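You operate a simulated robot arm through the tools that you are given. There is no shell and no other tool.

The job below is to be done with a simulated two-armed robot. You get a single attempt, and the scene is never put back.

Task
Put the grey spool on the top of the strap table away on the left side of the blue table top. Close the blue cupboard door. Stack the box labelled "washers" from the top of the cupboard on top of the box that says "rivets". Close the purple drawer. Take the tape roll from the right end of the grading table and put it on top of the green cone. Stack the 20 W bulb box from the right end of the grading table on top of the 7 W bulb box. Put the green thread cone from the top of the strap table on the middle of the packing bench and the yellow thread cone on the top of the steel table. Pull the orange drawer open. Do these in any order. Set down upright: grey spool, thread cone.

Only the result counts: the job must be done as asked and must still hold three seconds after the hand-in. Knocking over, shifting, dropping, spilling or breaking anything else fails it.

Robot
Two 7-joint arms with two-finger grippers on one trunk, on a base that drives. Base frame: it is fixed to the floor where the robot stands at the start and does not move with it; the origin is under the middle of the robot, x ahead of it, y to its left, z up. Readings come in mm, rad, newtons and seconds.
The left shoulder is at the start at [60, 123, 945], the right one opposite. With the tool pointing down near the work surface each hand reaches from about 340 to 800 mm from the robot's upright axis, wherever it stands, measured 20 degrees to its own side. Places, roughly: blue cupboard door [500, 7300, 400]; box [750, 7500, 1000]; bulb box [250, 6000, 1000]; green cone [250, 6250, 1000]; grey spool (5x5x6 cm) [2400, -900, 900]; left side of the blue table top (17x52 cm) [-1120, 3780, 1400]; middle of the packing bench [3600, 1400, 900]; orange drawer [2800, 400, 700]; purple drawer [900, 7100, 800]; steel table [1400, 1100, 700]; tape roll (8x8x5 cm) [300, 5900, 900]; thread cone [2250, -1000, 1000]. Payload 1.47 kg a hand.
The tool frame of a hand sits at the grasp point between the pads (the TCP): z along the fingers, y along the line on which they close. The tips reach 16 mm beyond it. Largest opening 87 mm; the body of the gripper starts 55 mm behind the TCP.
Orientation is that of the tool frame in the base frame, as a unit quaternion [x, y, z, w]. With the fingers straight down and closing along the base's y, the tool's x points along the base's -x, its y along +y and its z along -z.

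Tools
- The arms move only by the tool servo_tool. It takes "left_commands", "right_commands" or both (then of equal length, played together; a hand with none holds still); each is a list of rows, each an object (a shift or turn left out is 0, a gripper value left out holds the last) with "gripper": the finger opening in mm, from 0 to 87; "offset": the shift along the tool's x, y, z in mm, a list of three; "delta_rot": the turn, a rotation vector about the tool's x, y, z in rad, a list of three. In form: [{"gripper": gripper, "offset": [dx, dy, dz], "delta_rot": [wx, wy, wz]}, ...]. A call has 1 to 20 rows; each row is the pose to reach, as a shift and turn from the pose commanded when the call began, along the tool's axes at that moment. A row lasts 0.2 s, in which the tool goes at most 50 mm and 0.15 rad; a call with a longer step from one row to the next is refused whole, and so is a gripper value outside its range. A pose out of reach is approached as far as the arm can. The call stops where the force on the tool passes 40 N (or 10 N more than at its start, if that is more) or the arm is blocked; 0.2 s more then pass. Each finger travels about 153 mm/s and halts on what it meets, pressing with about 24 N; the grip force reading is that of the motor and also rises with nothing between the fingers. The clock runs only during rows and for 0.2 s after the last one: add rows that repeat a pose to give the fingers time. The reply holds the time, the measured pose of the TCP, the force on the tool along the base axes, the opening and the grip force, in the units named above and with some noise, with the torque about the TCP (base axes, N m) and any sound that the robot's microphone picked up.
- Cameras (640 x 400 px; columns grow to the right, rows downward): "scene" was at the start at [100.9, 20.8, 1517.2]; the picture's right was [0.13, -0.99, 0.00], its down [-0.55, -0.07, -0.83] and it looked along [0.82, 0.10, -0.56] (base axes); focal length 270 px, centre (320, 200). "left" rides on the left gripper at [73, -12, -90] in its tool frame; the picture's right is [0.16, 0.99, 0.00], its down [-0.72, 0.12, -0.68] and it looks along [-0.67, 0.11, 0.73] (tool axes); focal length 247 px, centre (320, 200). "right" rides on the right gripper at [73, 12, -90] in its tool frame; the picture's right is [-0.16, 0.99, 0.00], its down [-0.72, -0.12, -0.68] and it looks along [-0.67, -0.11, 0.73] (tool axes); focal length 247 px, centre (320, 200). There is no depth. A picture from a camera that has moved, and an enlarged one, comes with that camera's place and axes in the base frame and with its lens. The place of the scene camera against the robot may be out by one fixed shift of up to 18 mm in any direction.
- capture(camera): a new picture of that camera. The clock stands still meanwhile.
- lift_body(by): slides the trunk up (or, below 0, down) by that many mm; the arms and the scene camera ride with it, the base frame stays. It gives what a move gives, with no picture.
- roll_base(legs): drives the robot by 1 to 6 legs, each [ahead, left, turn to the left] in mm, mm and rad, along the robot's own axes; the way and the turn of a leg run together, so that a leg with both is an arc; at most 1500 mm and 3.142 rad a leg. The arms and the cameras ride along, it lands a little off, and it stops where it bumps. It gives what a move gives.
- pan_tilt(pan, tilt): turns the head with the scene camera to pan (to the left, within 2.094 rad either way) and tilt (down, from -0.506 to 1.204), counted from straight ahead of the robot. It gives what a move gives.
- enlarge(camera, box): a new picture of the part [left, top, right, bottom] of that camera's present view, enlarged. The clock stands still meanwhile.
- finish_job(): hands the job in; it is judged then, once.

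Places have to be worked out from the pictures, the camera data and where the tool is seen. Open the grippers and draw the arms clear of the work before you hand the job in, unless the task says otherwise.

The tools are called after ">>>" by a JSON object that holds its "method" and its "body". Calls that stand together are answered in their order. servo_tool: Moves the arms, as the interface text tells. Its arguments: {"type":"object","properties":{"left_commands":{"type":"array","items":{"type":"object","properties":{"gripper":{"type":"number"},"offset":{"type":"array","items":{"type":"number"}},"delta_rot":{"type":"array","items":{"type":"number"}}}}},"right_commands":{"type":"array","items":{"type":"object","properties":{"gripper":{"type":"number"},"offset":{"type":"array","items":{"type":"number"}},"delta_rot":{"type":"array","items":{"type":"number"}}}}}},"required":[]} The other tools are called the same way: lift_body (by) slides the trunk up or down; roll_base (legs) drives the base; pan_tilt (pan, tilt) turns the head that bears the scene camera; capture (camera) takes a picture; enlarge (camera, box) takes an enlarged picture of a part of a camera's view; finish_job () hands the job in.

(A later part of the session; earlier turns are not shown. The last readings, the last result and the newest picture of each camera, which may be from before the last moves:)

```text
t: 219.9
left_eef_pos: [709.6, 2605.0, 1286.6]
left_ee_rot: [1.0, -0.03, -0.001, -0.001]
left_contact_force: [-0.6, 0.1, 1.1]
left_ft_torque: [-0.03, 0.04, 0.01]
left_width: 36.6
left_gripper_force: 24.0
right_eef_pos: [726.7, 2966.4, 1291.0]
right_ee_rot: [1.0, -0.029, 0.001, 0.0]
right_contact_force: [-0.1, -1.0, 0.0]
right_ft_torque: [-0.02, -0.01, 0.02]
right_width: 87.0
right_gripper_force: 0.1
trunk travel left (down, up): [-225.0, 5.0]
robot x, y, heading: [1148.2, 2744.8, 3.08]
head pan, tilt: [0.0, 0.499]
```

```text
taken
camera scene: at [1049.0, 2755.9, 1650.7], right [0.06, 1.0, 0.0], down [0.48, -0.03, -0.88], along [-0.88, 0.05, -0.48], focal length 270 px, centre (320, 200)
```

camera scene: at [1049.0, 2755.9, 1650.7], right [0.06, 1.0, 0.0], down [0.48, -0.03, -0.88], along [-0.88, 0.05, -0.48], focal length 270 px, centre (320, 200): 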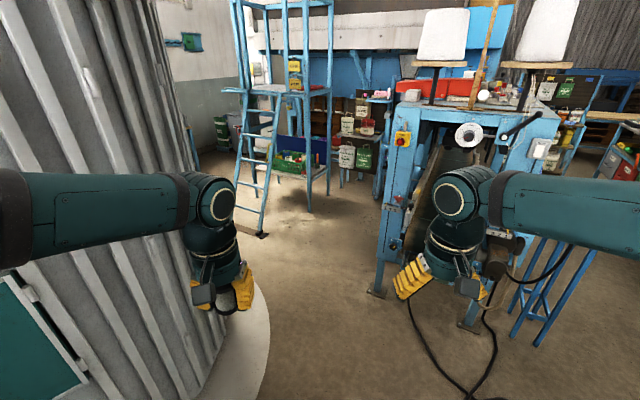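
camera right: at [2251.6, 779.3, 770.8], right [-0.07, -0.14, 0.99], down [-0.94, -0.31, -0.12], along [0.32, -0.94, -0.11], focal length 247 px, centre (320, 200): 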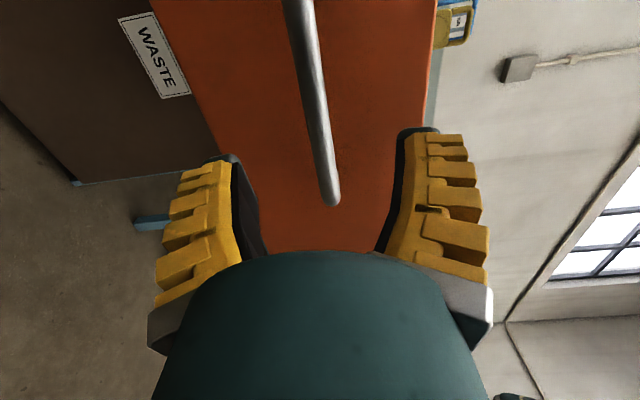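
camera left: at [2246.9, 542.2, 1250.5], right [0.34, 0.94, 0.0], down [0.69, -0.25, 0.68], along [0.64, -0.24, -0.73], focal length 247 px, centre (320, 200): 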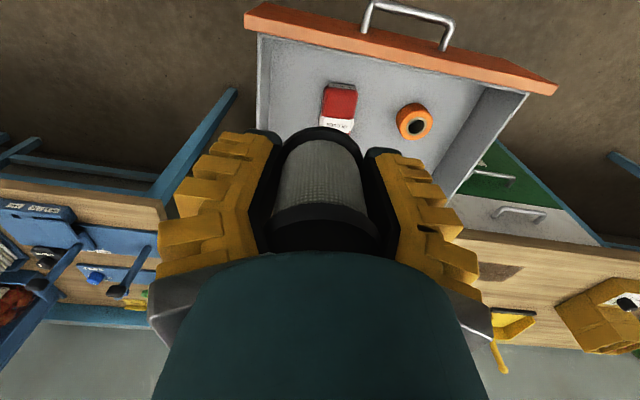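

The gap is roughly ±340–368 mm about my heading line. I drive straight forward through it.

>>> {"method": "roll_base", "body": {"legs": [[700, -10, 0]]}}

>>> {"method": "roll_base", "body": {"legs": [[800, 0, 0]]}}

>>> {"method": "capture", "body": {"camera": "scene"}}

```text
t: 223.8
left_eef_pos: [8.5, 2662.0, 1285.0]
left_ee_rot: [0.999, -0.034, -0.001, -0.001]
left_contact_force: [0.1, 0.2, -1.0]
left_ft_torque: [0.01, -0.02, 0.04]
left_width: 36.6
left_gripper_force: 23.8
right_eef_pos: [26.8, 3025.1, 1290.9]
right_ee_rot: [0.999, -0.034, 0.001, 0.0]
right_contact_force: [-0.4, -0.8, 0.2]
right_ft_torque: [-0.01, -0.04, -0.03]
right_width: 86.9
right_gripper_force: 0.1
trunk travel left (down, up): [-225.0, 5.0]
robot x, y, heading: [442.1, 2793.0, 3.074]
head pan, tilt: [0.0, 0.499]
```

```text
t: 228.1
left_eef_pos: [-788.8, 2717.6, 1285.3]
left_ee_rot: [0.999, -0.035, -0.002, -0.001]
left_contact_force: [-1.3, -0.4, 0.2]
left_ft_torque: [-0.01, -0.01, 0.0]
left_width: 36.4
left_gripper_force: 24.5
right_eef_pos: [-768.1, 3078.2, 1291.6]
right_ee_rot: [0.999, -0.035, 0.001, 0.0]
right_contact_force: [-0.9, 0.4, 0.1]
right_ft_torque: [-0.01, 0.03, 0.04]
right_width: 86.9
right_gripper_force: 0.0
trunk travel left (down, up): [-225.0, 5.0]
robot x, y, heading: [-350.6, 2849.9, 3.07]
head pan, tilt: [0.0, 0.499]
```

```text
taken
camera scene: at [-449.4, 2865.6, 1650.6], right [0.07, 1.0, 0.0], down [0.48, -0.03, -0.88], along [-0.88, 0.06, -0.48], focal length 270 px, centre (320, 200)
```

scene: 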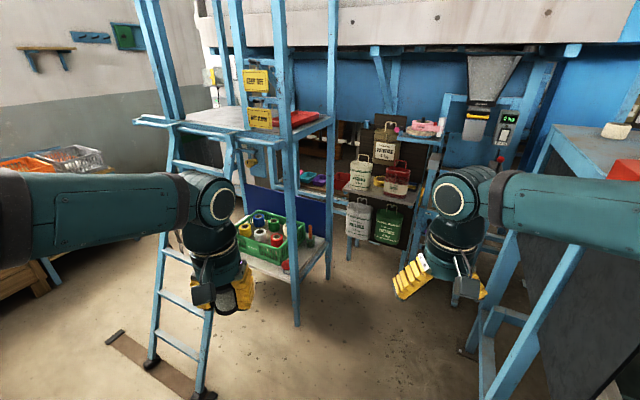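

Passed the gap. The machine top's back-left corner is about (-1514, 3905), so the target region is on it. I raise both hands to about z 1500 before turning beside the machine.

>>> {"method": "servo_tool", "body": {"left_commands": [{"offset": [0, 0, -40]}, {"offset": [0, 0, -80]}, {"offset": [0, 0, -120]}, {"offset": [0, 0, -160]}, {"offset": [0, 0, -200]}, {"offset": [0, 0, -220]}, {"offset": [0, 0, -220]}], "right_commands": [{"offset": [0, 0, -40]}, {"offset": [0, 0, -80]}, {"offset": [0, 0, -120]}, {"offset": [0, 0, -160]}, {"offset": [0, 0, -200]}, {"offset": [0, 0, -215]}, {"offset": [0, 0, -215]}]}}

>>> {"method": "capture", "body": {"camera": "left"}}

```text
t: 229.7
left_eef_pos: [-788.3, 2718.7, 1505.7]
left_ee_rot: [0.999, -0.035, -0.002, -0.001]
left_contact_force: [0.5, 0.3, -0.1]
left_ft_torque: [0.0, 0.03, -0.01]
left_width: 36.3
left_gripper_force: 24.0
right_eef_pos: [-768.3, 3080.6, 1507.1]
right_ee_rot: [0.999, -0.035, 0.001, 0.001]
right_contact_force: [-0.1, -0.4, 0.5]
right_ft_torque: [0.01, 0.06, 0.0]
right_width: 86.7
right_gripper_force: 0.1
trunk travel left (down, up): [-225.0, 5.0]
robot x, y, heading: [-351.2, 2851.3, 3.074]
head pan, tilt: [0.0, 0.499]
```

```text
taken
camera left: at [-714.1, 2724.9, 1595.9], right [0.09, -1.0, 0.0], down [-0.73, -0.07, 0.68], along [-0.68, -0.06, -0.73], focal length 247 px, centre (320, 200)
```

left: 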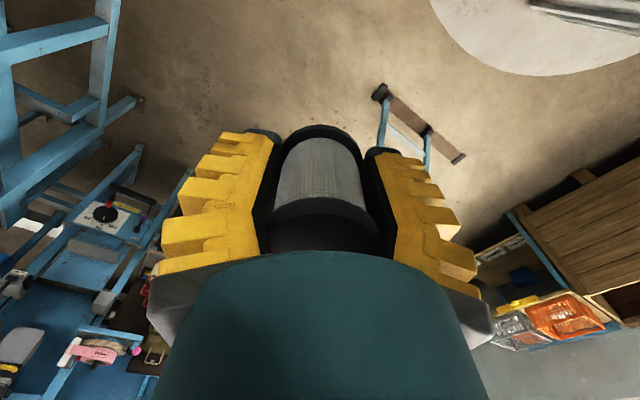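

Hands are high enough. I advance to a clear turning spot left of the machine, turn right to face the machine's side (heading 1.047), and look.

>>> {"method": "roll_base", "body": {"legs": [[590, 81, 0], [0, 0, -2.026]]}}

>>> {"method": "pan_tilt", "body": {"pan": 0.35, "tilt": 0.5}}

>>> {"method": "capture", "body": {"camera": "scene"}}

```text
t: 237.9
left_eef_pos: [-877.9, 3260.2, 1506.4]
left_ee_rot: [-0.502, 0.865, 0.001, 0.002]
left_contact_force: [0.1, 0.0, -0.8]
left_ft_torque: [-0.01, 0.04, 0.04]
left_width: 36.6
left_gripper_force: 24.1
right_eef_pos: [-558.7, 3086.5, 1506.8]
right_ee_rot: [-0.501, 0.865, -0.001, -0.001]
right_contact_force: [0.3, 0.1, 0.1]
right_ft_torque: [0.01, 0.03, -0.04]
right_width: 87.1
right_gripper_force: 0.0
trunk travel left (down, up): [-225.0, 5.0]
robot x, y, heading: [-952.9, 2807.8, 1.055]
head pan, tilt: [0.0, 0.499]
```

```text
t: 238.7
left_eef_pos: [-878.8, 3259.9, 1505.5]
left_ee_rot: [-0.503, 0.864, 0.001, 0.001]
left_contact_force: [0.0, 0.8, -1.5]
left_ft_torque: [0.01, -0.02, 0.02]
left_width: 36.6
left_gripper_force: 24.2
right_eef_pos: [-559.4, 3086.6, 1506.3]
right_ee_rot: [-0.502, 0.865, -0.001, -0.001]
right_contact_force: [-1.0, 0.1, 0.4]
right_ft_torque: [-0.01, -0.01, -0.01]
right_width: 87.0
right_gripper_force: 0.0
trunk travel left (down, up): [-225.0, 5.0]
robot x, y, heading: [-948.6, 2809.6, 1.049]
head pan, tilt: [0.351, 0.499]
```

```text
taken
camera scene: at [-926.1, 2917.8, 1650.6], right [0.99, -0.17, 0.0], down [-0.08, -0.47, -0.88], along [0.15, 0.87, -0.48], focal length 270 px, centre (320, 200)
```

scene: 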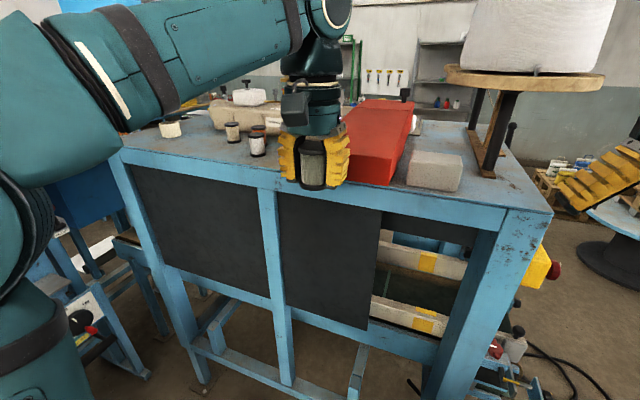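

From here I see the table top's left part: other spools stand near (-1068, 3864) and (-977, 3695), and a free spot around (-1120, 3770), the middle of the named region. I strafe left, then move closer.

>>> {"method": "roll_base", "body": {"legs": [[0, 480, 0], [185, 0, 0]]}}

>>> {"method": "pan_tilt", "body": {"pan": 0.0, "tilt": 0.6}}

>>> {"method": "capture", "body": {"camera": "scene"}}

>>> {"method": "capture", "body": {"camera": "left"}}

>>> {"method": "capture", "body": {"camera": "right"}}

```text
t: 244.6
left_eef_pos: [-1201.0, 3659.3, 1506.1]
left_ee_rot: [-0.5, 0.866, 0.0, 0.001]
left_contact_force: [0.2, 0.1, -0.2]
left_ft_torque: [0.01, 0.02, 0.03]
left_width: 36.4
left_gripper_force: 23.6
right_eef_pos: [-883.7, 3484.8, 1507.6]
right_ee_rot: [-0.501, 0.866, -0.001, -0.001]
right_contact_force: [-0.7, 0.2, 0.2]
right_ft_torque: [-0.03, 0.02, 0.01]
right_width: 87.1
right_gripper_force: 0.1
trunk travel left (down, up): [-225.0, 5.0]
robot x, y, heading: [-1277.2, 3206.2, 1.05]
head pan, tilt: [0.351, 0.499]
```

```text
t: 245.4
left_eef_pos: [-1202.0, 3658.7, 1505.8]
left_ee_rot: [-0.501, 0.866, 0.0, 0.002]
left_contact_force: [0.3, -0.1, -0.2]
left_ft_torque: [0.02, 0.0, -0.02]
left_width: 36.9
left_gripper_force: 24.4
right_eef_pos: [-883.7, 3483.9, 1507.2]
right_ee_rot: [-0.501, 0.866, -0.001, -0.001]
right_contact_force: [-0.5, -0.2, 0.4]
right_ft_torque: [-0.03, -0.01, -0.03]
right_width: 87.1
right_gripper_force: 0.0
trunk travel left (down, up): [-225.0, 5.0]
robot x, y, heading: [-1271.0, 3207.7, 1.056]
head pan, tilt: [0.0, 0.6]
```

```text
taken
camera scene: at [-1222.9, 3303.0, 1641.6], right [0.87, -0.5, 0.0], down [-0.28, -0.49, -0.83], along [0.41, 0.72, -0.56], focal length 270 px, centre (320, 200)
```

scene: 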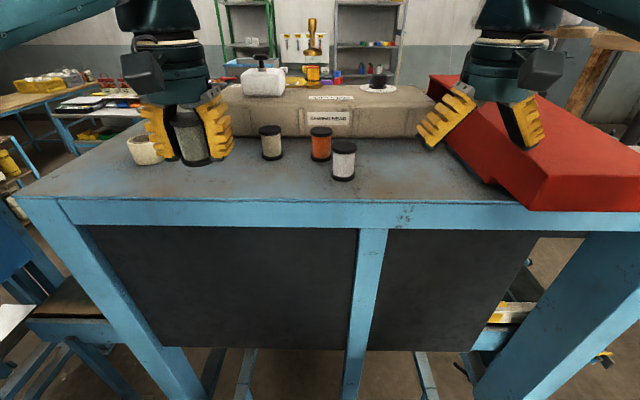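

```text
taken
camera left: at [-1228.2, 3590.1, 1595.8], right [-0.93, 0.35, 0.0], down [0.26, 0.68, 0.68], along [0.24, 0.64, -0.73], focal length 247 px, centre (320, 200)
```

left: 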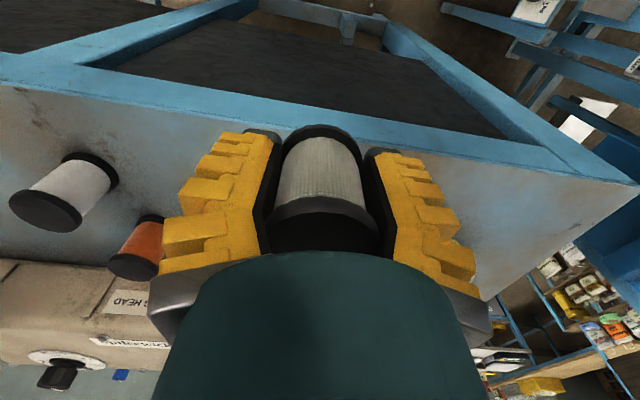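

```text
taken
camera right: at [-930.5, 3425.0, 1595.6], right [-0.78, 0.63, 0.0], down [0.46, 0.57, 0.68], along [0.43, 0.53, -0.73], focal length 247 px, centre (320, 200)
```

right: 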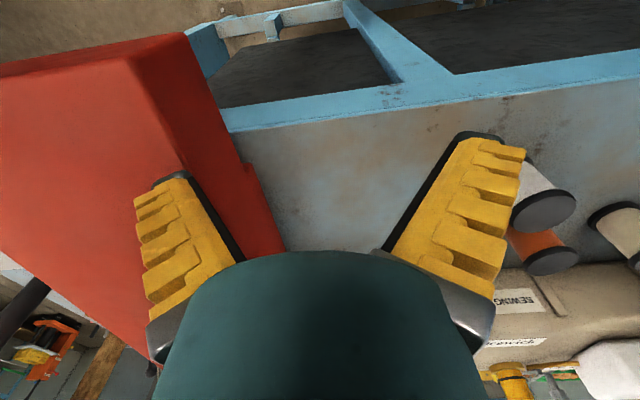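

The other spools stand near (-1060, 3805) and (-984, 3643); table top is at z ≈ 1400. I take the free spot (-1172, 3782), move the left hand over it and lower to z ≈ 1450.

>>> {"method": "servo_tool", "body": {"left_commands": [{"offset": [-40, 12, 0]}, {"offset": [-80, 24, 0]}, {"offset": [-122, 35, 0]}, {"offset": [-122, 35, 25]}, {"offset": [-122, 35, 50]}, {"offset": [-122, 35, 50]}]}}

>>> {"method": "capture", "body": {"camera": "scene"}}

>>> {"method": "capture", "body": {"camera": "left"}}

```text
t: 246.8
left_eef_pos: [-1170.1, 3781.1, 1456.6]
left_ee_rot: [-0.501, 0.865, 0.0, 0.002]
left_contact_force: [0.2, 0.5, -0.3]
left_ft_torque: [-0.02, 0.02, -0.02]
left_width: 36.7
left_gripper_force: 23.5
right_eef_pos: [-883.2, 3484.3, 1507.1]
right_ee_rot: [-0.501, 0.866, -0.001, -0.001]
right_contact_force: [0.4, 0.5, 0.5]
right_ft_torque: [-0.03, -0.01, -0.01]
right_width: 86.9
right_gripper_force: 0.1
trunk travel left (down, up): [-225.0, 5.0]
robot x, y, heading: [-1273.1, 3212.6, 1.048]
head pan, tilt: [0.0, 0.6]
```

```text
taken
camera scene: at [-1222.4, 3303.5, 1641.5], right [0.87, -0.5, 0.0], down [-0.28, -0.49, -0.83], along [0.41, 0.72, -0.56], focal length 270 px, centre (320, 200)
```

scene: 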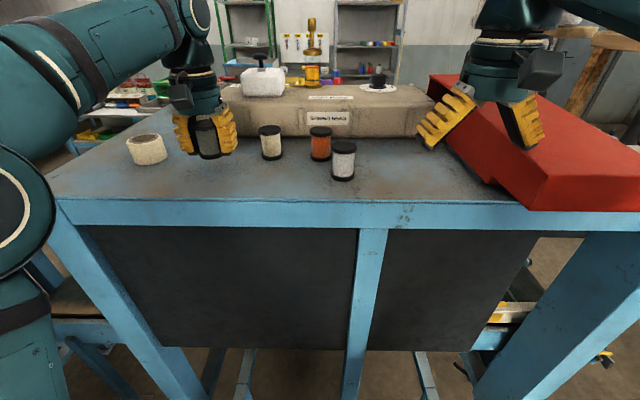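

```text
taken
camera left: at [-1196.5, 3713.8, 1546.6], right [-0.93, 0.35, 0.0], down [0.26, 0.68, 0.68], along [0.24, 0.64, -0.73], focal length 247 px, centre (320, 200)
```

left: 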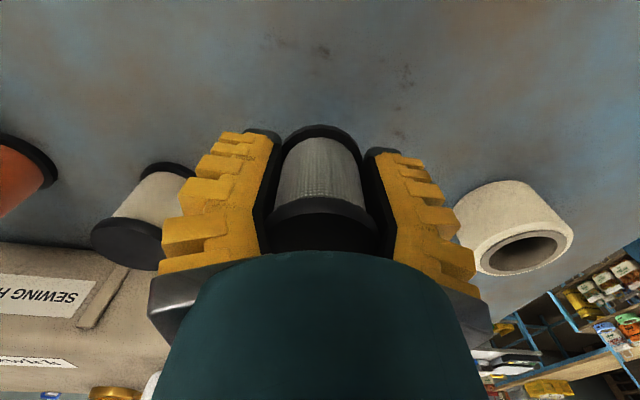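

Clearances to the neighbouring spool and roll are about 60 mm. I lower in small steps.

>>> {"method": "servo_tool", "body": {"left_commands": [{"offset": [0, 0, 6]}, {"offset": [0, 0, 12]}, {"offset": [0, 0, 12]}]}}

>>> {"method": "servo_tool", "body": {"left_commands": [{"offset": [0, 0, 3]}, {"offset": [0, 0, 6]}, {"offset": [0, 0, 6]}]}}

>>> {"method": "servo_tool", "body": {"left_commands": [{"offset": [0, 0, 2]}, {"offset": [0, 0, 4]}, {"offset": [0, 0, 4]}]}}

>>> {"method": "capture", "body": {"camera": "left"}}

```text
t: 247.6
left_eef_pos: [-1170.1, 3782.3, 1443.8]
left_ee_rot: [-0.501, 0.866, 0.001, 0.002]
left_contact_force: [-0.3, -0.2, -0.1]
left_ft_torque: [-0.01, 0.0, -0.01]
left_width: 36.4
left_gripper_force: 23.6
right_eef_pos: [-884.6, 3484.9, 1506.4]
right_ee_rot: [-0.501, 0.865, 0.0, -0.001]
right_contact_force: [0.2, 0.9, -0.2]
right_ft_torque: [0.0, 0.01, 0.01]
right_width: 87.0
right_gripper_force: 0.1
trunk travel left (down, up): [-225.0, 5.0]
robot x, y, heading: [-1272.5, 3211.8, 1.054]
head pan, tilt: [0.0, 0.6]
```

```text
t: 248.4
left_eef_pos: [-1172.9, 3782.5, 1438.3]
left_ee_rot: [-0.501, 0.865, 0.0, 0.002]
left_contact_force: [0.0, 0.8, -0.3]
left_ft_torque: [0.0, 0.01, 0.01]
left_width: 36.5
left_gripper_force: 23.6
right_eef_pos: [-883.8, 3483.9, 1507.9]
right_ee_rot: [-0.501, 0.866, 0.0, 0.0]
right_contact_force: [0.1, 0.4, -0.2]
right_ft_torque: [-0.03, -0.01, -0.01]
right_width: 86.9
right_gripper_force: 0.2
trunk travel left (down, up): [-225.0, 5.0]
robot x, y, heading: [-1272.9, 3209.2, 1.048]
head pan, tilt: [0.0, 0.6]
```

```text
t: 249.2
left_eef_pos: [-1171.6, 3782.9, 1434.3]
left_ee_rot: [-0.501, 0.866, 0.0, 0.002]
left_contact_force: [-0.2, 0.4, -0.5]
left_ft_torque: [-0.01, 0.0, 0.01]
left_width: 36.6
left_gripper_force: 24.2
right_eef_pos: [-883.0, 3485.2, 1505.8]
right_ee_rot: [-0.501, 0.865, -0.001, -0.001]
right_contact_force: [-0.5, -0.1, 0.9]
right_ft_torque: [0.04, 0.0, -0.05]
right_width: 86.9
right_gripper_force: 0.0
trunk travel left (down, up): [-225.0, 5.0]
robot x, y, heading: [-1273.4, 3206.8, 1.049]
head pan, tilt: [0.0, 0.6]
```

```text
taken
camera left: at [-1197.4, 3714.3, 1524.0], right [-0.93, 0.35, 0.0], down [0.26, 0.68, 0.68], along [0.24, 0.64, -0.73], focal length 247 px, centre (320, 200)
```

left: 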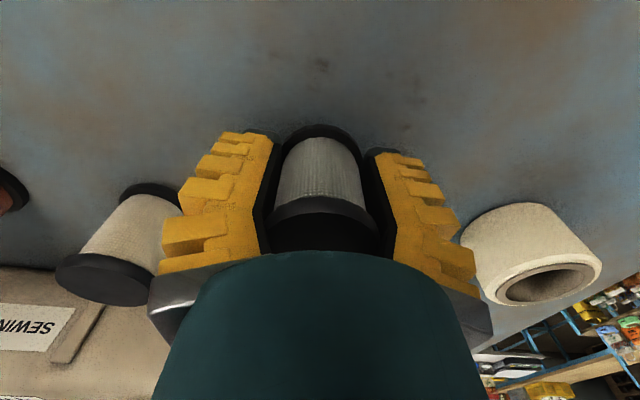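

Not in contact yet; I continue down in 3 mm steps.

>>> {"method": "servo_tool", "body": {"left_commands": [{"offset": [0, 0, 3]}, {"offset": [0, 0, 3]}]}}

>>> {"method": "servo_tool", "body": {"left_commands": [{"offset": [0, 0, 3]}, {"offset": [0, 0, 3]}]}}

>>> {"method": "servo_tool", "body": {"left_commands": [{"offset": [0, 0, 3]}, {"offset": [0, 0, 3]}]}}

```text
t: 249.8
left_eef_pos: [-1171.7, 3782.9, 1431.2]
left_ee_rot: [-0.501, 0.866, 0.0, 0.002]
left_contact_force: [0.2, 0.0, -0.6]
left_ft_torque: [0.01, -0.03, -0.04]
left_width: 36.4
left_gripper_force: 24.1
right_eef_pos: [-883.3, 3483.9, 1506.5]
right_ee_rot: [-0.5, 0.866, 0.0, -0.001]
right_contact_force: [0.2, -0.3, 0.1]
right_ft_torque: [0.0, 0.0, -0.02]
right_width: 86.9
right_gripper_force: 0.0
trunk travel left (down, up): [-225.0, 5.0]
robot x, y, heading: [-1272.3, 3210.2, 1.055]
head pan, tilt: [0.0, 0.6]
```

```text
t: 250.4
left_eef_pos: [-1171.8, 3781.6, 1428.3]
left_ee_rot: [-0.501, 0.866, -0.001, 0.002]
left_contact_force: [0.5, -0.5, -0.6]
left_ft_torque: [-0.02, 0.01, 0.0]
left_width: 36.3
left_gripper_force: 24.4
right_eef_pos: [-883.9, 3483.6, 1505.8]
right_ee_rot: [-0.501, 0.865, -0.001, -0.001]
right_contact_force: [-0.2, 0.1, -0.6]
right_ft_torque: [0.02, -0.01, 0.0]
right_width: 86.8
right_gripper_force: 0.0
trunk travel left (down, up): [-225.0, 5.0]
robot x, y, heading: [-1273.3, 3210.2, 1.053]
head pan, tilt: [0.0, 0.6]
```

```text
t: 251.0
left_eef_pos: [-1171.6, 3782.8, 1426.8]
left_ee_rot: [-0.501, 0.866, 0.0, 0.003]
left_contact_force: [0.5, 3.6, 10.7]
left_ft_torque: [0.08, 0.03, -0.02]
left_width: 36.5
left_gripper_force: 23.9
right_eef_pos: [-883.7, 3484.3, 1506.8]
right_ee_rot: [-0.501, 0.866, 0.0, -0.001]
right_contact_force: [-0.3, -0.2, -0.2]
right_ft_torque: [0.03, 0.05, -0.04]
right_width: 87.1
right_gripper_force: 0.0
trunk travel left (down, up): [-225.0, 5.0]
robot x, y, heading: [-1273.5, 3210.4, 1.053]
head pan, tilt: [0.0, 0.6]
```

Contact at z ≈ 1427. I open to 64 mm and rise straight up.

>>> {"method": "servo_tool", "body": {"left_commands": [{"gripper": 45}, {"gripper": 55}, {"gripper": 64}, {"gripper": 64}, {"gripper": 64}]}}

>>> {"method": "capture", "body": {"camera": "left"}}

```text
t: 252.2
left_eef_pos: [-1172.2, 3782.1, 1427.1]
left_ee_rot: [-0.501, 0.866, 0.001, 0.003]
left_contact_force: [-0.2, 0.1, -0.4]
left_ft_torque: [0.02, 0.0, 0.01]
left_width: 67.9
left_gripper_force: 2.8
right_eef_pos: [-884.0, 3483.7, 1506.8]
right_ee_rot: [-0.5, 0.866, 0.0, -0.001]
right_contact_force: [0.0, -0.5, -0.6]
right_ft_torque: [0.0, 0.02, 0.01]
right_width: 87.0
right_gripper_force: 0.1
trunk travel left (down, up): [-225.0, 5.0]
robot x, y, heading: [-1273.8, 3211.3, 1.051]
head pan, tilt: [0.0, 0.6]
```

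```text
taken
camera left: at [-1197.4, 3714.1, 1515.2], right [-0.93, 0.35, 0.0], down [0.26, 0.68, 0.68], along [0.24, 0.64, -0.73], focal length 247 px, centre (320, 200)
```

left: 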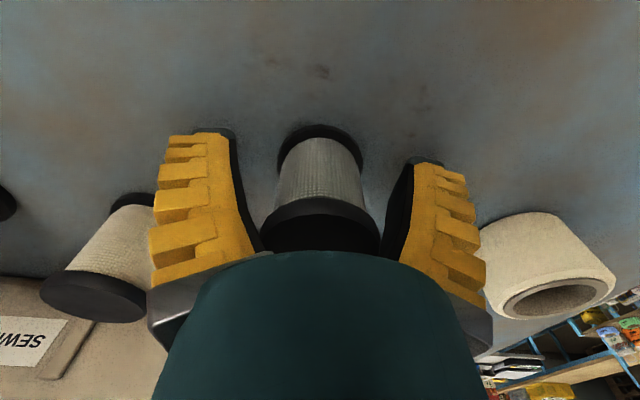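

The spool stands free. I lift the hand straight up and check.

>>> {"method": "servo_tool", "body": {"left_commands": [{"offset": [0, 0, -15]}, {"offset": [0, 0, -35]}, {"offset": [0, 0, -60]}, {"offset": [0, 0, -80]}, {"offset": [35, -10, -80]}, {"offset": [75, -22, -80]}, {"offset": [122, -35, -80]}]}}

>>> {"method": "capture", "body": {"camera": "scene"}}

```text
t: 253.8
left_eef_pos: [-1202.4, 3656.1, 1505.2]
left_ee_rot: [-0.5, 0.866, 0.0, 0.003]
left_contact_force: [-0.6, 0.1, -0.6]
left_ft_torque: [0.04, -0.03, -0.01]
left_width: 68.2
left_gripper_force: 2.6
right_eef_pos: [-884.8, 3483.0, 1508.0]
right_ee_rot: [-0.501, 0.865, 0.0, 0.0]
right_contact_force: [0.0, -0.6, -0.5]
right_ft_torque: [0.03, -0.03, 0.01]
right_width: 86.7
right_gripper_force: 0.0
trunk travel left (down, up): [-225.0, 5.0]
robot x, y, heading: [-1273.9, 3207.2, 1.051]
head pan, tilt: [0.0, 0.6]
```

```text
taken
camera scene: at [-1224.0, 3301.2, 1641.7], right [0.87, -0.5, 0.0], down [-0.28, -0.49, -0.83], along [0.41, 0.72, -0.56], focal length 270 px, centre (320, 200)
```

scene: 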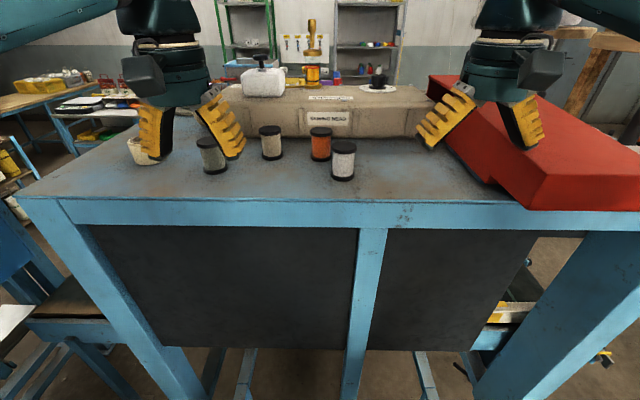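

The grey spool stands upright in the region. I go back out the same way: back off, strafe right, turn to the former heading.

>>> {"method": "roll_base", "body": {"legs": [[-185, 0, 0], [0, -480, 0], [0, 0, 2.022]]}}

```text
t: 264.4
left_eef_pos: [-1391.0, 2691.2, 1503.4]
left_ee_rot: [0.999, -0.046, -0.002, -0.001]
left_contact_force: [0.0, -0.4, -1.3]
left_ft_torque: [0.01, 0.02, -0.01]
left_width: 68.0
left_gripper_force: 3.1
right_eef_pos: [-1366.3, 3052.4, 1506.8]
right_ee_rot: [0.999, -0.046, 0.001, 0.001]
right_contact_force: [-0.2, 1.1, -0.4]
right_ft_torque: [0.01, 0.0, -0.03]
right_width: 86.9
right_gripper_force: 0.1
trunk travel left (down, up): [-225.0, 5.0]
robot x, y, heading: [-950.9, 2808.9, 3.05]
head pan, tilt: [0.0, 0.6]
```

I reverse through the gap along the same line.

>>> {"method": "roll_base", "body": {"legs": [[-594, -97, 0.02], [-795, 0, 0], [-708, 0, 0]]}}

```text
t: 275.2
left_eef_pos: [712.9, 2619.7, 1504.6]
left_ee_rot: [0.999, -0.04, -0.002, -0.001]
left_contact_force: [-0.3, -0.9, 0.2]
left_ft_torque: [-0.02, 0.0, 0.01]
left_width: 68.1
left_gripper_force: 3.1
right_eef_pos: [734.6, 2982.2, 1506.2]
right_ee_rot: [0.999, -0.04, 0.001, 0.0]
right_contact_force: [-0.7, -0.2, 0.5]
right_ft_torque: [0.0, -0.02, -0.01]
right_width: 87.2
right_gripper_force: 0.1
trunk travel left (down, up): [-225.0, 5.0]
robot x, y, heading: [1152.5, 2741.2, 3.067]
head pan, tilt: [0.0, 0.6]
```

Out again. I turn right to face +y, lower the trunk, and look towards the grading table.

>>> {"method": "roll_base", "body": {"legs": [[0, 0, -1.45]]}}

>>> {"method": "lift_body", "body": {"by": -125}}

>>> {"method": "pan_tilt", "body": {"pan": 0.0, "tilt": 0.35}}

>>> {"method": "capture", "body": {"camera": "scene"}}

>>> {"method": "enlarge", "body": {"camera": "scene", "box": [120, 60, 440, 220]}}

```text
t: 279.1
left_eef_pos: [969.3, 3164.1, 1503.6]
left_ee_rot: [0.725, -0.689, -0.001, -0.002]
left_contact_force: [-0.1, 0.9, -1.0]
left_ft_torque: [-0.02, -0.05, -0.02]
left_width: 68.2
left_gripper_force: 2.6
right_eef_pos: [1330.5, 3190.4, 1506.0]
right_ee_rot: [0.725, -0.689, 0.0, 0.001]
right_contact_force: [-0.6, 0.7, 1.1]
right_ft_torque: [0.02, 0.01, -0.02]
right_width: 87.0
right_gripper_force: 0.0
trunk travel left (down, up): [-225.0, 5.0]
robot x, y, heading: [1148.0, 2746.8, 1.623]
head pan, tilt: [0.0, 0.6]
```

```text
t: 280.7
left_eef_pos: [968.7, 3163.7, 1377.9]
left_ee_rot: [0.725, -0.689, 0.0, -0.003]
left_contact_force: [0.2, 0.3, 0.6]
left_ft_torque: [-0.01, 0.01, -0.01]
left_width: 68.4
left_gripper_force: 2.7
right_eef_pos: [1330.6, 3188.7, 1382.5]
right_ee_rot: [0.725, -0.689, 0.001, 0.0]
right_contact_force: [0.1, 0.0, 0.3]
right_ft_torque: [-0.01, 0.0, 0.0]
right_width: 87.0
right_gripper_force: 0.1
trunk travel left (down, up): [-100.0, 130.0]
robot x, y, heading: [1153.2, 2748.5, 1.621]
head pan, tilt: [0.0, 0.6]
```

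```text
t: 281.4
left_eef_pos: [969.7, 3163.6, 1379.0]
left_ee_rot: [0.725, -0.688, -0.001, -0.001]
left_contact_force: [-0.5, 0.8, 0.6]
left_ft_torque: [0.03, 0.01, 0.02]
left_width: 68.5
left_gripper_force: 3.2
right_eef_pos: [1331.0, 3190.0, 1381.5]
right_ee_rot: [0.725, -0.689, 0.001, 0.001]
right_contact_force: [0.4, -0.6, 0.5]
right_ft_torque: [0.03, 0.01, -0.02]
right_width: 87.1
right_gripper_force: 0.1
trunk travel left (down, up): [-100.0, 130.0]
robot x, y, heading: [1152.6, 2747.7, 1.624]
head pan, tilt: [0.0, 0.351]
```

```text
taken
camera scene: at [1149.1, 2858.7, 1539.2], right [1.0, 0.05, 0.0], down [0.02, -0.34, -0.94], along [-0.05, 0.94, -0.34], focal length 270 px, centre (320, 200)
```

scene: 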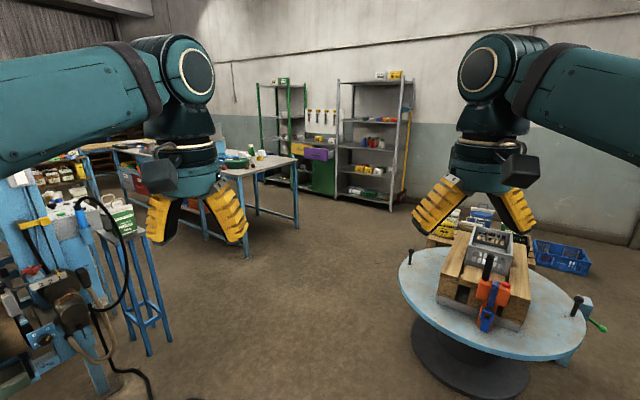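

```text
2.00 times, centred on (280, 140) of scene
camera zoom: at [1149.1, 2858.7, 1539.2], right [1.0, 0.05, 0.0], down [0.02, -0.34, -0.94], along [-0.05, 0.94, -0.34], focal length 540 px, centre (400, 320)
```

zoom: 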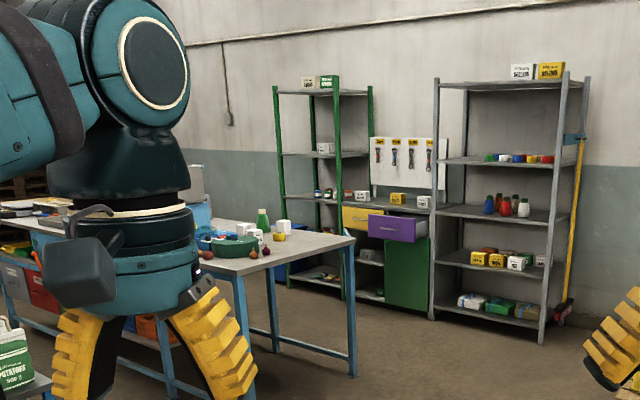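

The grading table's right end faces me; items are ~230 mm in from its end edge, with the cupboard, purple drawer and racks behind. I drive north between cable and reel to a viewing spot.

>>> {"method": "roll_base", "body": {"legs": [[0, 60, -0.053], [1450, 0, 0], [1150, 0, 0], [0, 0, 1.05]]}}

>>> {"method": "pan_tilt", "body": {"pan": 0.0, "tilt": 0.55}}

>>> {"method": "capture", "body": {"camera": "scene"}}

```text
t: 297.4
left_eef_pos: [632.9, 5389.3, 1379.9]
left_ee_rot: [0.966, -0.259, -0.002, -0.002]
left_contact_force: [0.4, 0.7, 0.5]
left_ft_torque: [-0.03, -0.04, 0.0]
left_width: 68.3
left_gripper_force: 3.0
right_eef_pos: [808.6, 5706.8, 1381.4]
right_ee_rot: [0.966, -0.26, 0.001, 0.0]
right_contact_force: [-0.6, 0.2, 0.2]
right_ft_torque: [-0.01, 0.02, 0.01]
right_width: 87.1
right_gripper_force: 0.1
trunk travel left (down, up): [-100.0, 130.0]
robot x, y, heading: [1082.8, 5315.7, 2.617]
head pan, tilt: [0.0, 0.351]
```

```text
t: 298.2
left_eef_pos: [634.3, 5391.1, 1378.4]
left_ee_rot: [0.966, -0.26, -0.002, -0.002]
left_contact_force: [0.5, 0.4, 0.0]
left_ft_torque: [0.0, 0.01, -0.02]
left_width: 68.3
left_gripper_force: 3.1
right_eef_pos: [808.8, 5707.8, 1381.9]
right_ee_rot: [0.966, -0.26, 0.001, 0.001]
right_contact_force: [-0.2, -0.3, -0.2]
right_ft_torque: [-0.03, 0.02, -0.02]
right_width: 86.9
right_gripper_force: 0.1
trunk travel left (down, up): [-100.0, 130.0]
robot x, y, heading: [1085.7, 5316.3, 2.617]
head pan, tilt: [0.0, 0.55]
```

```text
taken
camera scene: at [999.8, 5375.3, 1521.1], right [0.5, 0.87, 0.0], down [0.45, -0.26, -0.85], along [-0.74, 0.43, -0.52], focal length 270 px, centre (320, 200)
```

scene: 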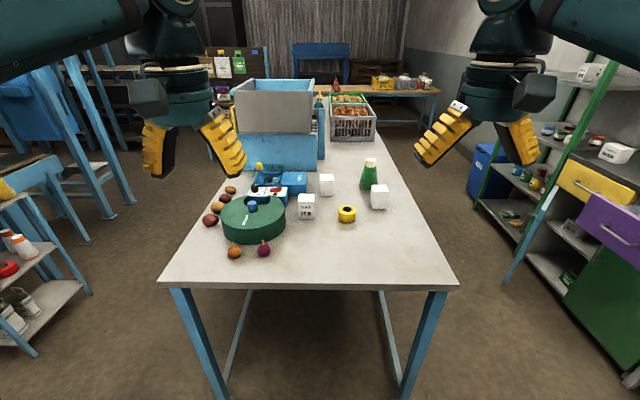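

I see the tape roll, three white boxes and the green cone on the table's right end. I enlarge to read the labels.

>>> {"method": "enlarge", "body": {"camera": "scene", "box": [270, 140, 430, 240]}}

>>> {"method": "enlarge", "body": {"camera": "scene", "box": [540, 120, 640, 200]}}

```text
4.00 times, centred on (350, 190) of scene
camera zoom: at [999.8, 5375.3, 1521.1], right [0.5, 0.87, 0.0], down [0.45, -0.26, -0.85], along [-0.74, 0.43, -0.52], focal length 1079 px, centre (200, 240)
```

zoom: 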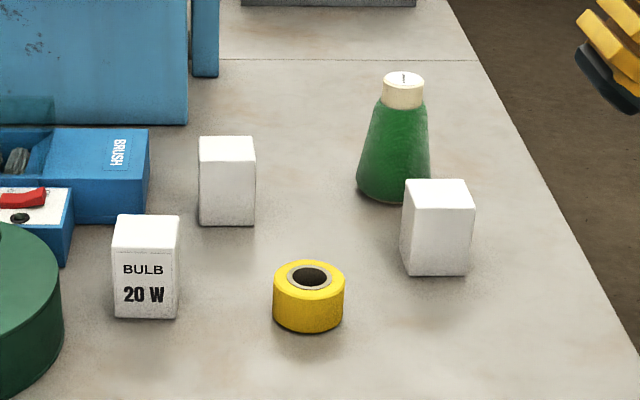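

```text
5.00 times, centred on (590, 160) of scene
camera zoom: at [999.8, 5375.3, 1521.1], right [0.5, 0.87, 0.0], down [0.45, -0.26, -0.85], along [-0.74, 0.43, -0.52], focal length 1349 px, centre (-1030, 400)
```

zoom: 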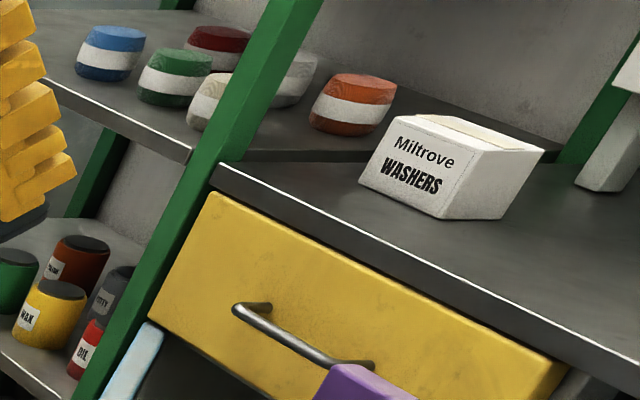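

The 20 W box is at the front left; the two other boxes show no label on this side. I move 330 mm nearer and use the wrist cameras.

>>> {"method": "roll_base", "body": {"legs": [[330, 0, 0]]}}

>>> {"method": "servo_tool", "body": {"left_commands": [{"gripper": 87, "offset": [0, 0, 40]}, {"offset": [0, 0, 80]}, {"offset": [0, 0, 120]}, {"offset": [0, 0, 160]}, {"offset": [0, 0, 160]}], "right_commands": [{"gripper": 87, "offset": [0, 0, 40]}, {"offset": [0, 0, 80]}, {"offset": [0, 0, 120]}, {"offset": [0, 0, 160]}, {"offset": [0, 0, 160]}]}}

>>> {"method": "pan_tilt", "body": {"pan": 0.0, "tilt": 0.7}}

>>> {"method": "capture", "body": {"camera": "scene"}}

>>> {"method": "capture", "body": {"camera": "left"}}

>>> {"method": "capture", "body": {"camera": "right"}}

```text
t: 300.4
left_eef_pos: [346.5, 5556.1, 1378.7]
left_ee_rot: [0.966, -0.259, 0.0, -0.001]
left_contact_force: [-0.8, 0.0, -0.3]
left_ft_torque: [0.02, -0.03, -0.02]
left_width: 68.2
left_gripper_force: 2.8
right_eef_pos: [521.6, 5872.8, 1380.9]
right_ee_rot: [0.966, -0.26, 0.001, 0.0]
right_contact_force: [-0.4, 0.2, -0.7]
right_ft_torque: [0.03, -0.04, -0.01]
right_width: 87.0
right_gripper_force: 0.1
trunk travel left (down, up): [-100.0, 130.0]
robot x, y, heading: [791.1, 5480.8, 2.611]
head pan, tilt: [0.0, 0.55]
```

```text
t: 301.6
left_eef_pos: [348.4, 5555.5, 1218.9]
left_ee_rot: [0.966, -0.26, -0.001, -0.001]
left_contact_force: [0.7, -0.3, 0.7]
left_ft_torque: [0.0, -0.02, 0.0]
left_width: 87.1
left_gripper_force: 0.1
right_eef_pos: [523.0, 5873.2, 1221.6]
right_ee_rot: [0.966, -0.259, 0.0, 0.0]
right_contact_force: [0.3, 0.2, 0.3]
right_ft_torque: [0.02, 0.03, 0.02]
right_width: 87.2
right_gripper_force: 0.0
trunk travel left (down, up): [-100.0, 130.0]
robot x, y, heading: [796.6, 5485.5, 2.616]
head pan, tilt: [0.0, 0.55]
```

```text
t: 302.2
left_eef_pos: [347.3, 5556.5, 1219.0]
left_ee_rot: [0.966, -0.26, -0.001, -0.002]
left_contact_force: [0.4, -0.8, 0.7]
left_ft_torque: [0.01, 0.0, 0.01]
left_width: 87.0
left_gripper_force: 0.0
right_eef_pos: [524.4, 5872.6, 1221.5]
right_ee_rot: [0.966, -0.26, 0.001, 0.0]
right_contact_force: [0.0, 0.0, 0.5]
right_ft_torque: [0.01, -0.02, 0.01]
right_width: 87.2
right_gripper_force: 0.0
trunk travel left (down, up): [-100.0, 130.0]
robot x, y, heading: [795.6, 5483.0, 2.621]
head pan, tilt: [0.0, 0.7]
```

```text
taken
camera scene: at [717.8, 5538.2, 1507.9], right [0.5, 0.87, 0.0], down [0.56, -0.32, -0.77], along [-0.66, 0.38, -0.64], focal length 270 px, centre (320, 200)
```

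scene: 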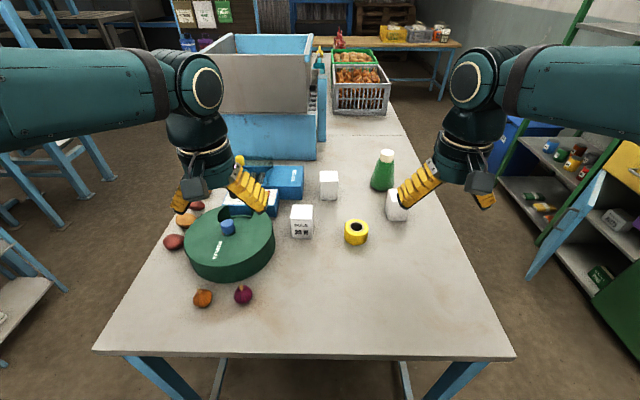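

```text
taken
camera left: at [417.1, 5530.8, 1308.1], right [-0.36, -0.93, 0.0], down [-0.68, 0.26, 0.68], along [-0.64, 0.25, -0.73], focal length 247 px, centre (320, 200)
```

left: 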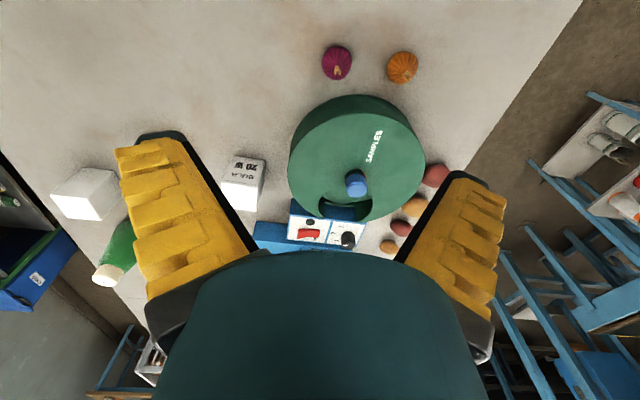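

```text
taken
camera right: at [579.2, 5825.0, 1310.8], right [-0.63, -0.78, 0.0], down [-0.57, 0.46, 0.68], along [-0.53, 0.43, -0.73], focal length 247 px, centre (320, 200)
```

right: 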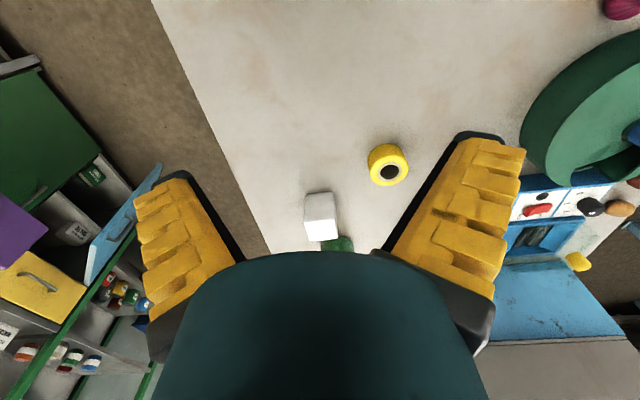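

Tape is near (305, 5892), 20 W box near (185, 5784). I move the right hand above the tape and refine.

>>> {"method": "servo_tool", "body": {"right_commands": [{"offset": [-40, 18, 0]}, {"offset": [-80, 36, 0]}, {"offset": [-120, 54, 0]}, {"offset": [-160, 72, 0]}, {"offset": [-200, 92, 0]}, {"offset": [-200, 92, 40]}, {"offset": [-200, 92, 80]}, {"offset": [-200, 92, 120]}, {"offset": [-200, 92, 140]}, {"offset": [-200, 92, 140]}]}}

>>> {"method": "capture", "body": {"camera": "right"}}

>>> {"method": "capture", "body": {"camera": "scene"}}

```text
t: 304.4
left_eef_pos: [348.0, 5556.3, 1218.9]
left_ee_rot: [0.966, -0.26, -0.002, 0.0]
left_contact_force: [-0.1, 0.1, -0.1]
left_ft_torque: [0.0, 0.0, -0.01]
left_width: 87.0
left_gripper_force: 0.0
right_eef_pos: [303.6, 5892.7, 1080.7]
right_ee_rot: [0.966, -0.26, 0.001, 0.0]
right_contact_force: [0.8, 0.0, -0.4]
right_ft_torque: [-0.02, 0.01, -0.01]
right_width: 87.0
right_gripper_force: 0.0
trunk travel left (down, up): [-100.0, 130.0]
robot x, y, heading: [797.6, 5480.4, 2.619]
head pan, tilt: [0.0, 0.7]
```

```text
taken
camera right: at [359.9, 5844.7, 1170.0], right [-0.63, -0.78, 0.0], down [-0.57, 0.46, 0.68], along [-0.53, 0.43, -0.73], focal length 247 px, centre (320, 200)
```

right: 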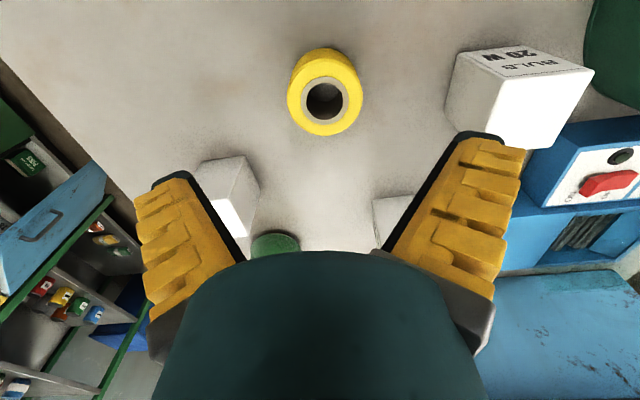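

```text
taken
camera scene: at [718.0, 5538.2, 1507.9], right [0.5, 0.87, 0.0], down [0.56, -0.32, -0.77], along [-0.66, 0.38, -0.64], focal length 270 px, centre (320, 200)
```

scene: 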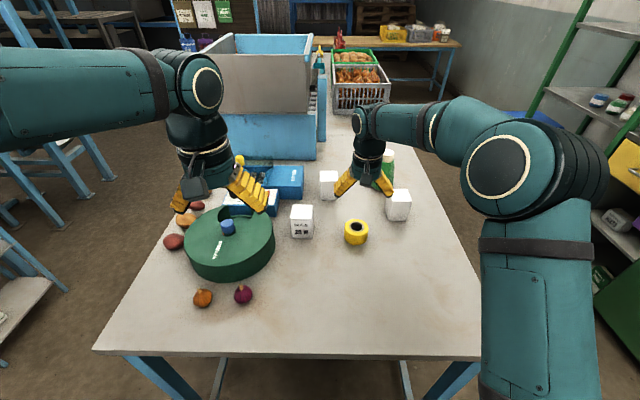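

Tape top centre refines to about (290, 5895, 940). I correct and go down to just above it for a last check.

>>> {"method": "servo_tool", "body": {"right_commands": [{"offset": [-13, 4, 0]}, {"offset": [-13, 4, 40]}, {"offset": [-13, 4, 80]}, {"offset": [-13, 4, 105]}, {"offset": [-13, 4, 105]}]}}

>>> {"method": "capture", "body": {"camera": "right"}}

```text
t: 305.6
left_eef_pos: [347.5, 5555.5, 1217.6]
left_ee_rot: [0.966, -0.259, 0.0, -0.001]
left_contact_force: [-0.5, 0.2, 0.1]
left_ft_torque: [-0.02, 0.0, 0.04]
left_width: 87.1
left_gripper_force: 0.1
right_eef_pos: [290.2, 5895.6, 976.4]
right_ee_rot: [0.966, -0.26, 0.001, 0.0]
right_contact_force: [-0.2, 0.4, -0.2]
right_ft_torque: [-0.02, 0.01, -0.01]
right_width: 87.1
right_gripper_force: 0.1
trunk travel left (down, up): [-100.0, 130.0]
robot x, y, heading: [797.2, 5482.9, 2.617]
head pan, tilt: [0.0, 0.7]
```

```text
taken
camera right: at [347.8, 5848.2, 1064.8], right [-0.63, -0.78, 0.0], down [-0.57, 0.46, 0.68], along [-0.53, 0.43, -0.73], focal length 247 px, centre (320, 200)
```

right: 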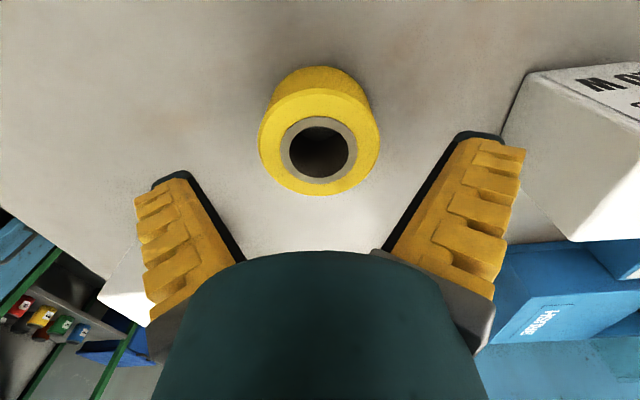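

The tape is about 74 mm across, centred laterally, ~9 mm further forward, top at z ≈ 936. I correct and lower around it with force checks.

>>> {"method": "servo_tool", "body": {"right_commands": [{"offset": [-9, -1, 0]}, {"offset": [-9, -1, 20]}, {"offset": [-9, -1, 35]}, {"offset": [-9, -1, 45]}, {"offset": [-9, -1, 45]}]}}

>>> {"method": "capture", "body": {"camera": "right"}}

```text
t: 306.9
left_eef_pos: [346.6, 5555.9, 1218.3]
left_ee_rot: [0.966, -0.259, -0.002, -0.002]
left_contact_force: [-0.2, -0.5, -0.6]
left_ft_torque: [-0.02, -0.02, -0.03]
left_width: 86.7
left_gripper_force: 0.1
right_eef_pos: [284.2, 5901.9, 931.1]
right_ee_rot: [0.966, -0.26, 0.002, 0.0]
right_contact_force: [0.7, 0.7, -0.8]
right_ft_torque: [-0.01, 0.0, 0.03]
right_width: 87.2
right_gripper_force: 0.1
trunk travel left (down, up): [-100.0, 130.0]
robot x, y, heading: [794.0, 5479.8, 2.621]
head pan, tilt: [0.0, 0.7]
```

```text
taken
camera right: at [340.4, 5853.3, 1019.6], right [-0.63, -0.78, 0.0], down [-0.57, 0.46, 0.68], along [-0.53, 0.43, -0.73], focal length 247 px, centre (320, 200)
```

right: 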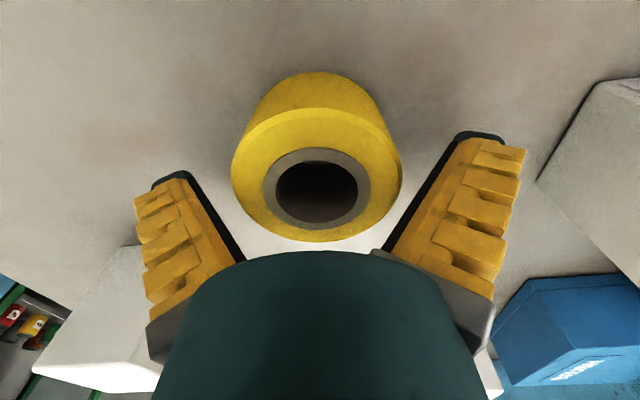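

Centred to ~1.5 mm. I lower the last 20 mm, then close and lift.

>>> {"method": "servo_tool", "body": {"right_commands": [{"offset": [4, -1.5, 0]}, {"offset": [4, -1.5, 10]}, {"offset": [4, -1.5, 20]}, {"offset": [4, -1.5, 20]}, {"offset": [4, -1.5, 20], "gripper": 60}, {"offset": [4, -1.5, 20], "gripper": 50}, {"offset": [4, -1.5, 20], "gripper": 50}]}}

>>> {"method": "capture", "body": {"camera": "right"}}

```text
t: 308.4
left_eef_pos: [347.9, 5556.7, 1219.0]
left_ee_rot: [0.966, -0.26, -0.002, -0.001]
left_contact_force: [-0.1, 0.4, -0.6]
left_ft_torque: [0.0, 0.0, 0.0]
left_width: 86.8
left_gripper_force: 0.0
right_eef_pos: [287.0, 5900.4, 911.5]
right_ee_rot: [0.966, -0.26, 0.001, 0.001]
right_contact_force: [-0.6, 1.0, 6.8]
right_ft_torque: [0.22, 0.06, 0.03]
right_width: 82.4
right_gripper_force: 24.2
trunk travel left (down, up): [-100.0, 130.0]
robot x, y, heading: [799.6, 5481.9, 2.615]
head pan, tilt: [0.0, 0.7]
```

```text
taken
camera right: at [344.6, 5852.6, 1000.2], right [-0.63, -0.78, 0.0], down [-0.57, 0.46, 0.68], along [-0.53, 0.43, -0.73], focal length 247 px, centre (320, 200)
```

right: 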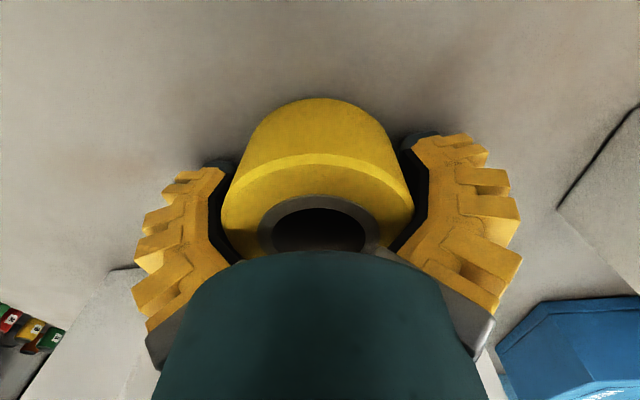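

Tape gripped (82 mm). I lift it and draw it back, then bring the left hand over the 20 W box.

>>> {"method": "servo_tool", "body": {"right_commands": [{"offset": [0, 0, -10]}, {"offset": [0, 0, -35]}, {"offset": [0, 0, -75]}, {"offset": [0, 0, -115]}, {"offset": [0, 0, -155]}, {"offset": [0, 0, -195]}, {"offset": [0, 0, -235]}, {"offset": [40, -18, -255]}, {"offset": [80, -36, -270]}, {"offset": [120, -54, -285]}, {"offset": [160, -72, -300]}, {"offset": [200, -92, -310]}, {"offset": [216, -96, -310]}]}}

>>> {"method": "servo_tool", "body": {"left_commands": [{"offset": [-40, -18, 0]}, {"offset": [-80, -37, 0]}, {"offset": [-120, -55, 0]}, {"offset": [-160, -74, 0]}, {"offset": [-200, -92, 0]}, {"offset": [-240, -110, 10]}, {"offset": [-254, -117, 50]}, {"offset": [-254, -117, 90]}, {"offset": [-254, -117, 130]}, {"offset": [-254, -117, 130]}]}}

>>> {"method": "capture", "body": {"camera": "left"}}

>>> {"method": "capture", "body": {"camera": "scene"}}

```text
t: 311.2
left_eef_pos: [347.2, 5556.3, 1218.0]
left_ee_rot: [0.966, -0.259, -0.001, -0.002]
left_contact_force: [0.4, 0.4, 0.1]
left_ft_torque: [0.01, 0.01, 0.01]
left_width: 86.9
left_gripper_force: 0.1
right_eef_pos: [521.7, 5875.0, 1220.8]
right_ee_rot: [0.966, -0.26, 0.001, 0.0]
right_contact_force: [-0.3, -0.1, 0.0]
right_ft_torque: [0.0, 0.02, 0.02]
right_width: 71.8
right_gripper_force: 24.2
trunk travel left (down, up): [-100.0, 130.0]
robot x, y, heading: [796.4, 5481.8, 2.612]
head pan, tilt: [0.0, 0.7]
```

```text
t: 313.4
left_eef_pos: [187.2, 5786.0, 1089.7]
left_ee_rot: [0.966, -0.259, -0.003, -0.001]
left_contact_force: [-0.4, 0.2, -0.3]
left_ft_torque: [0.01, 0.01, -0.01]
left_width: 86.8
left_gripper_force: 0.1
right_eef_pos: [521.9, 5875.8, 1221.7]
right_ee_rot: [0.966, -0.259, 0.001, 0.001]
right_contact_force: [0.5, -0.2, -0.1]
right_ft_torque: [-0.02, -0.01, 0.02]
right_width: 71.9
right_gripper_force: 24.2
trunk travel left (down, up): [-100.0, 130.0]
robot x, y, heading: [794.5, 5480.7, 2.62]
head pan, tilt: [0.0, 0.7]
```

```text
taken
camera left: at [256.5, 5759.2, 1179.2], right [-0.36, -0.93, 0.0], down [-0.68, 0.26, 0.68], along [-0.64, 0.25, -0.73], focal length 247 px, centre (320, 200)
```

left: 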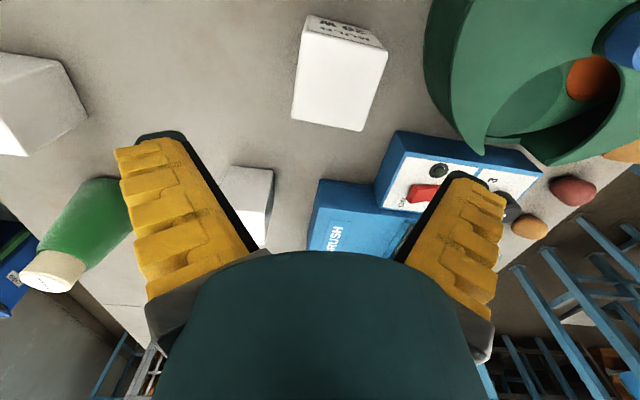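

```text
taken
camera scene: at [718.1, 5538.1, 1507.9], right [0.5, 0.87, 0.0], down [0.56, -0.32, -0.77], along [-0.66, 0.38, -0.64], focal length 270 px, centre (320, 200)
```

scene: 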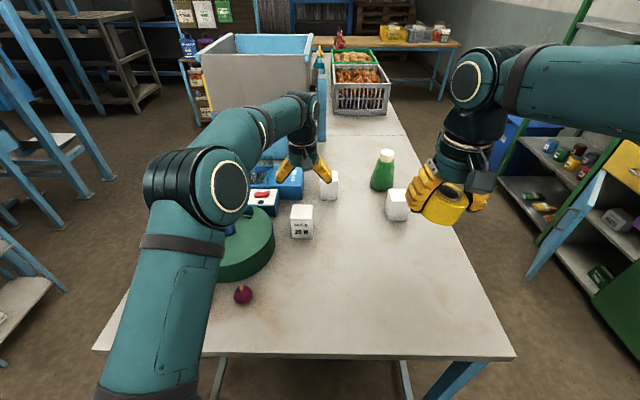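

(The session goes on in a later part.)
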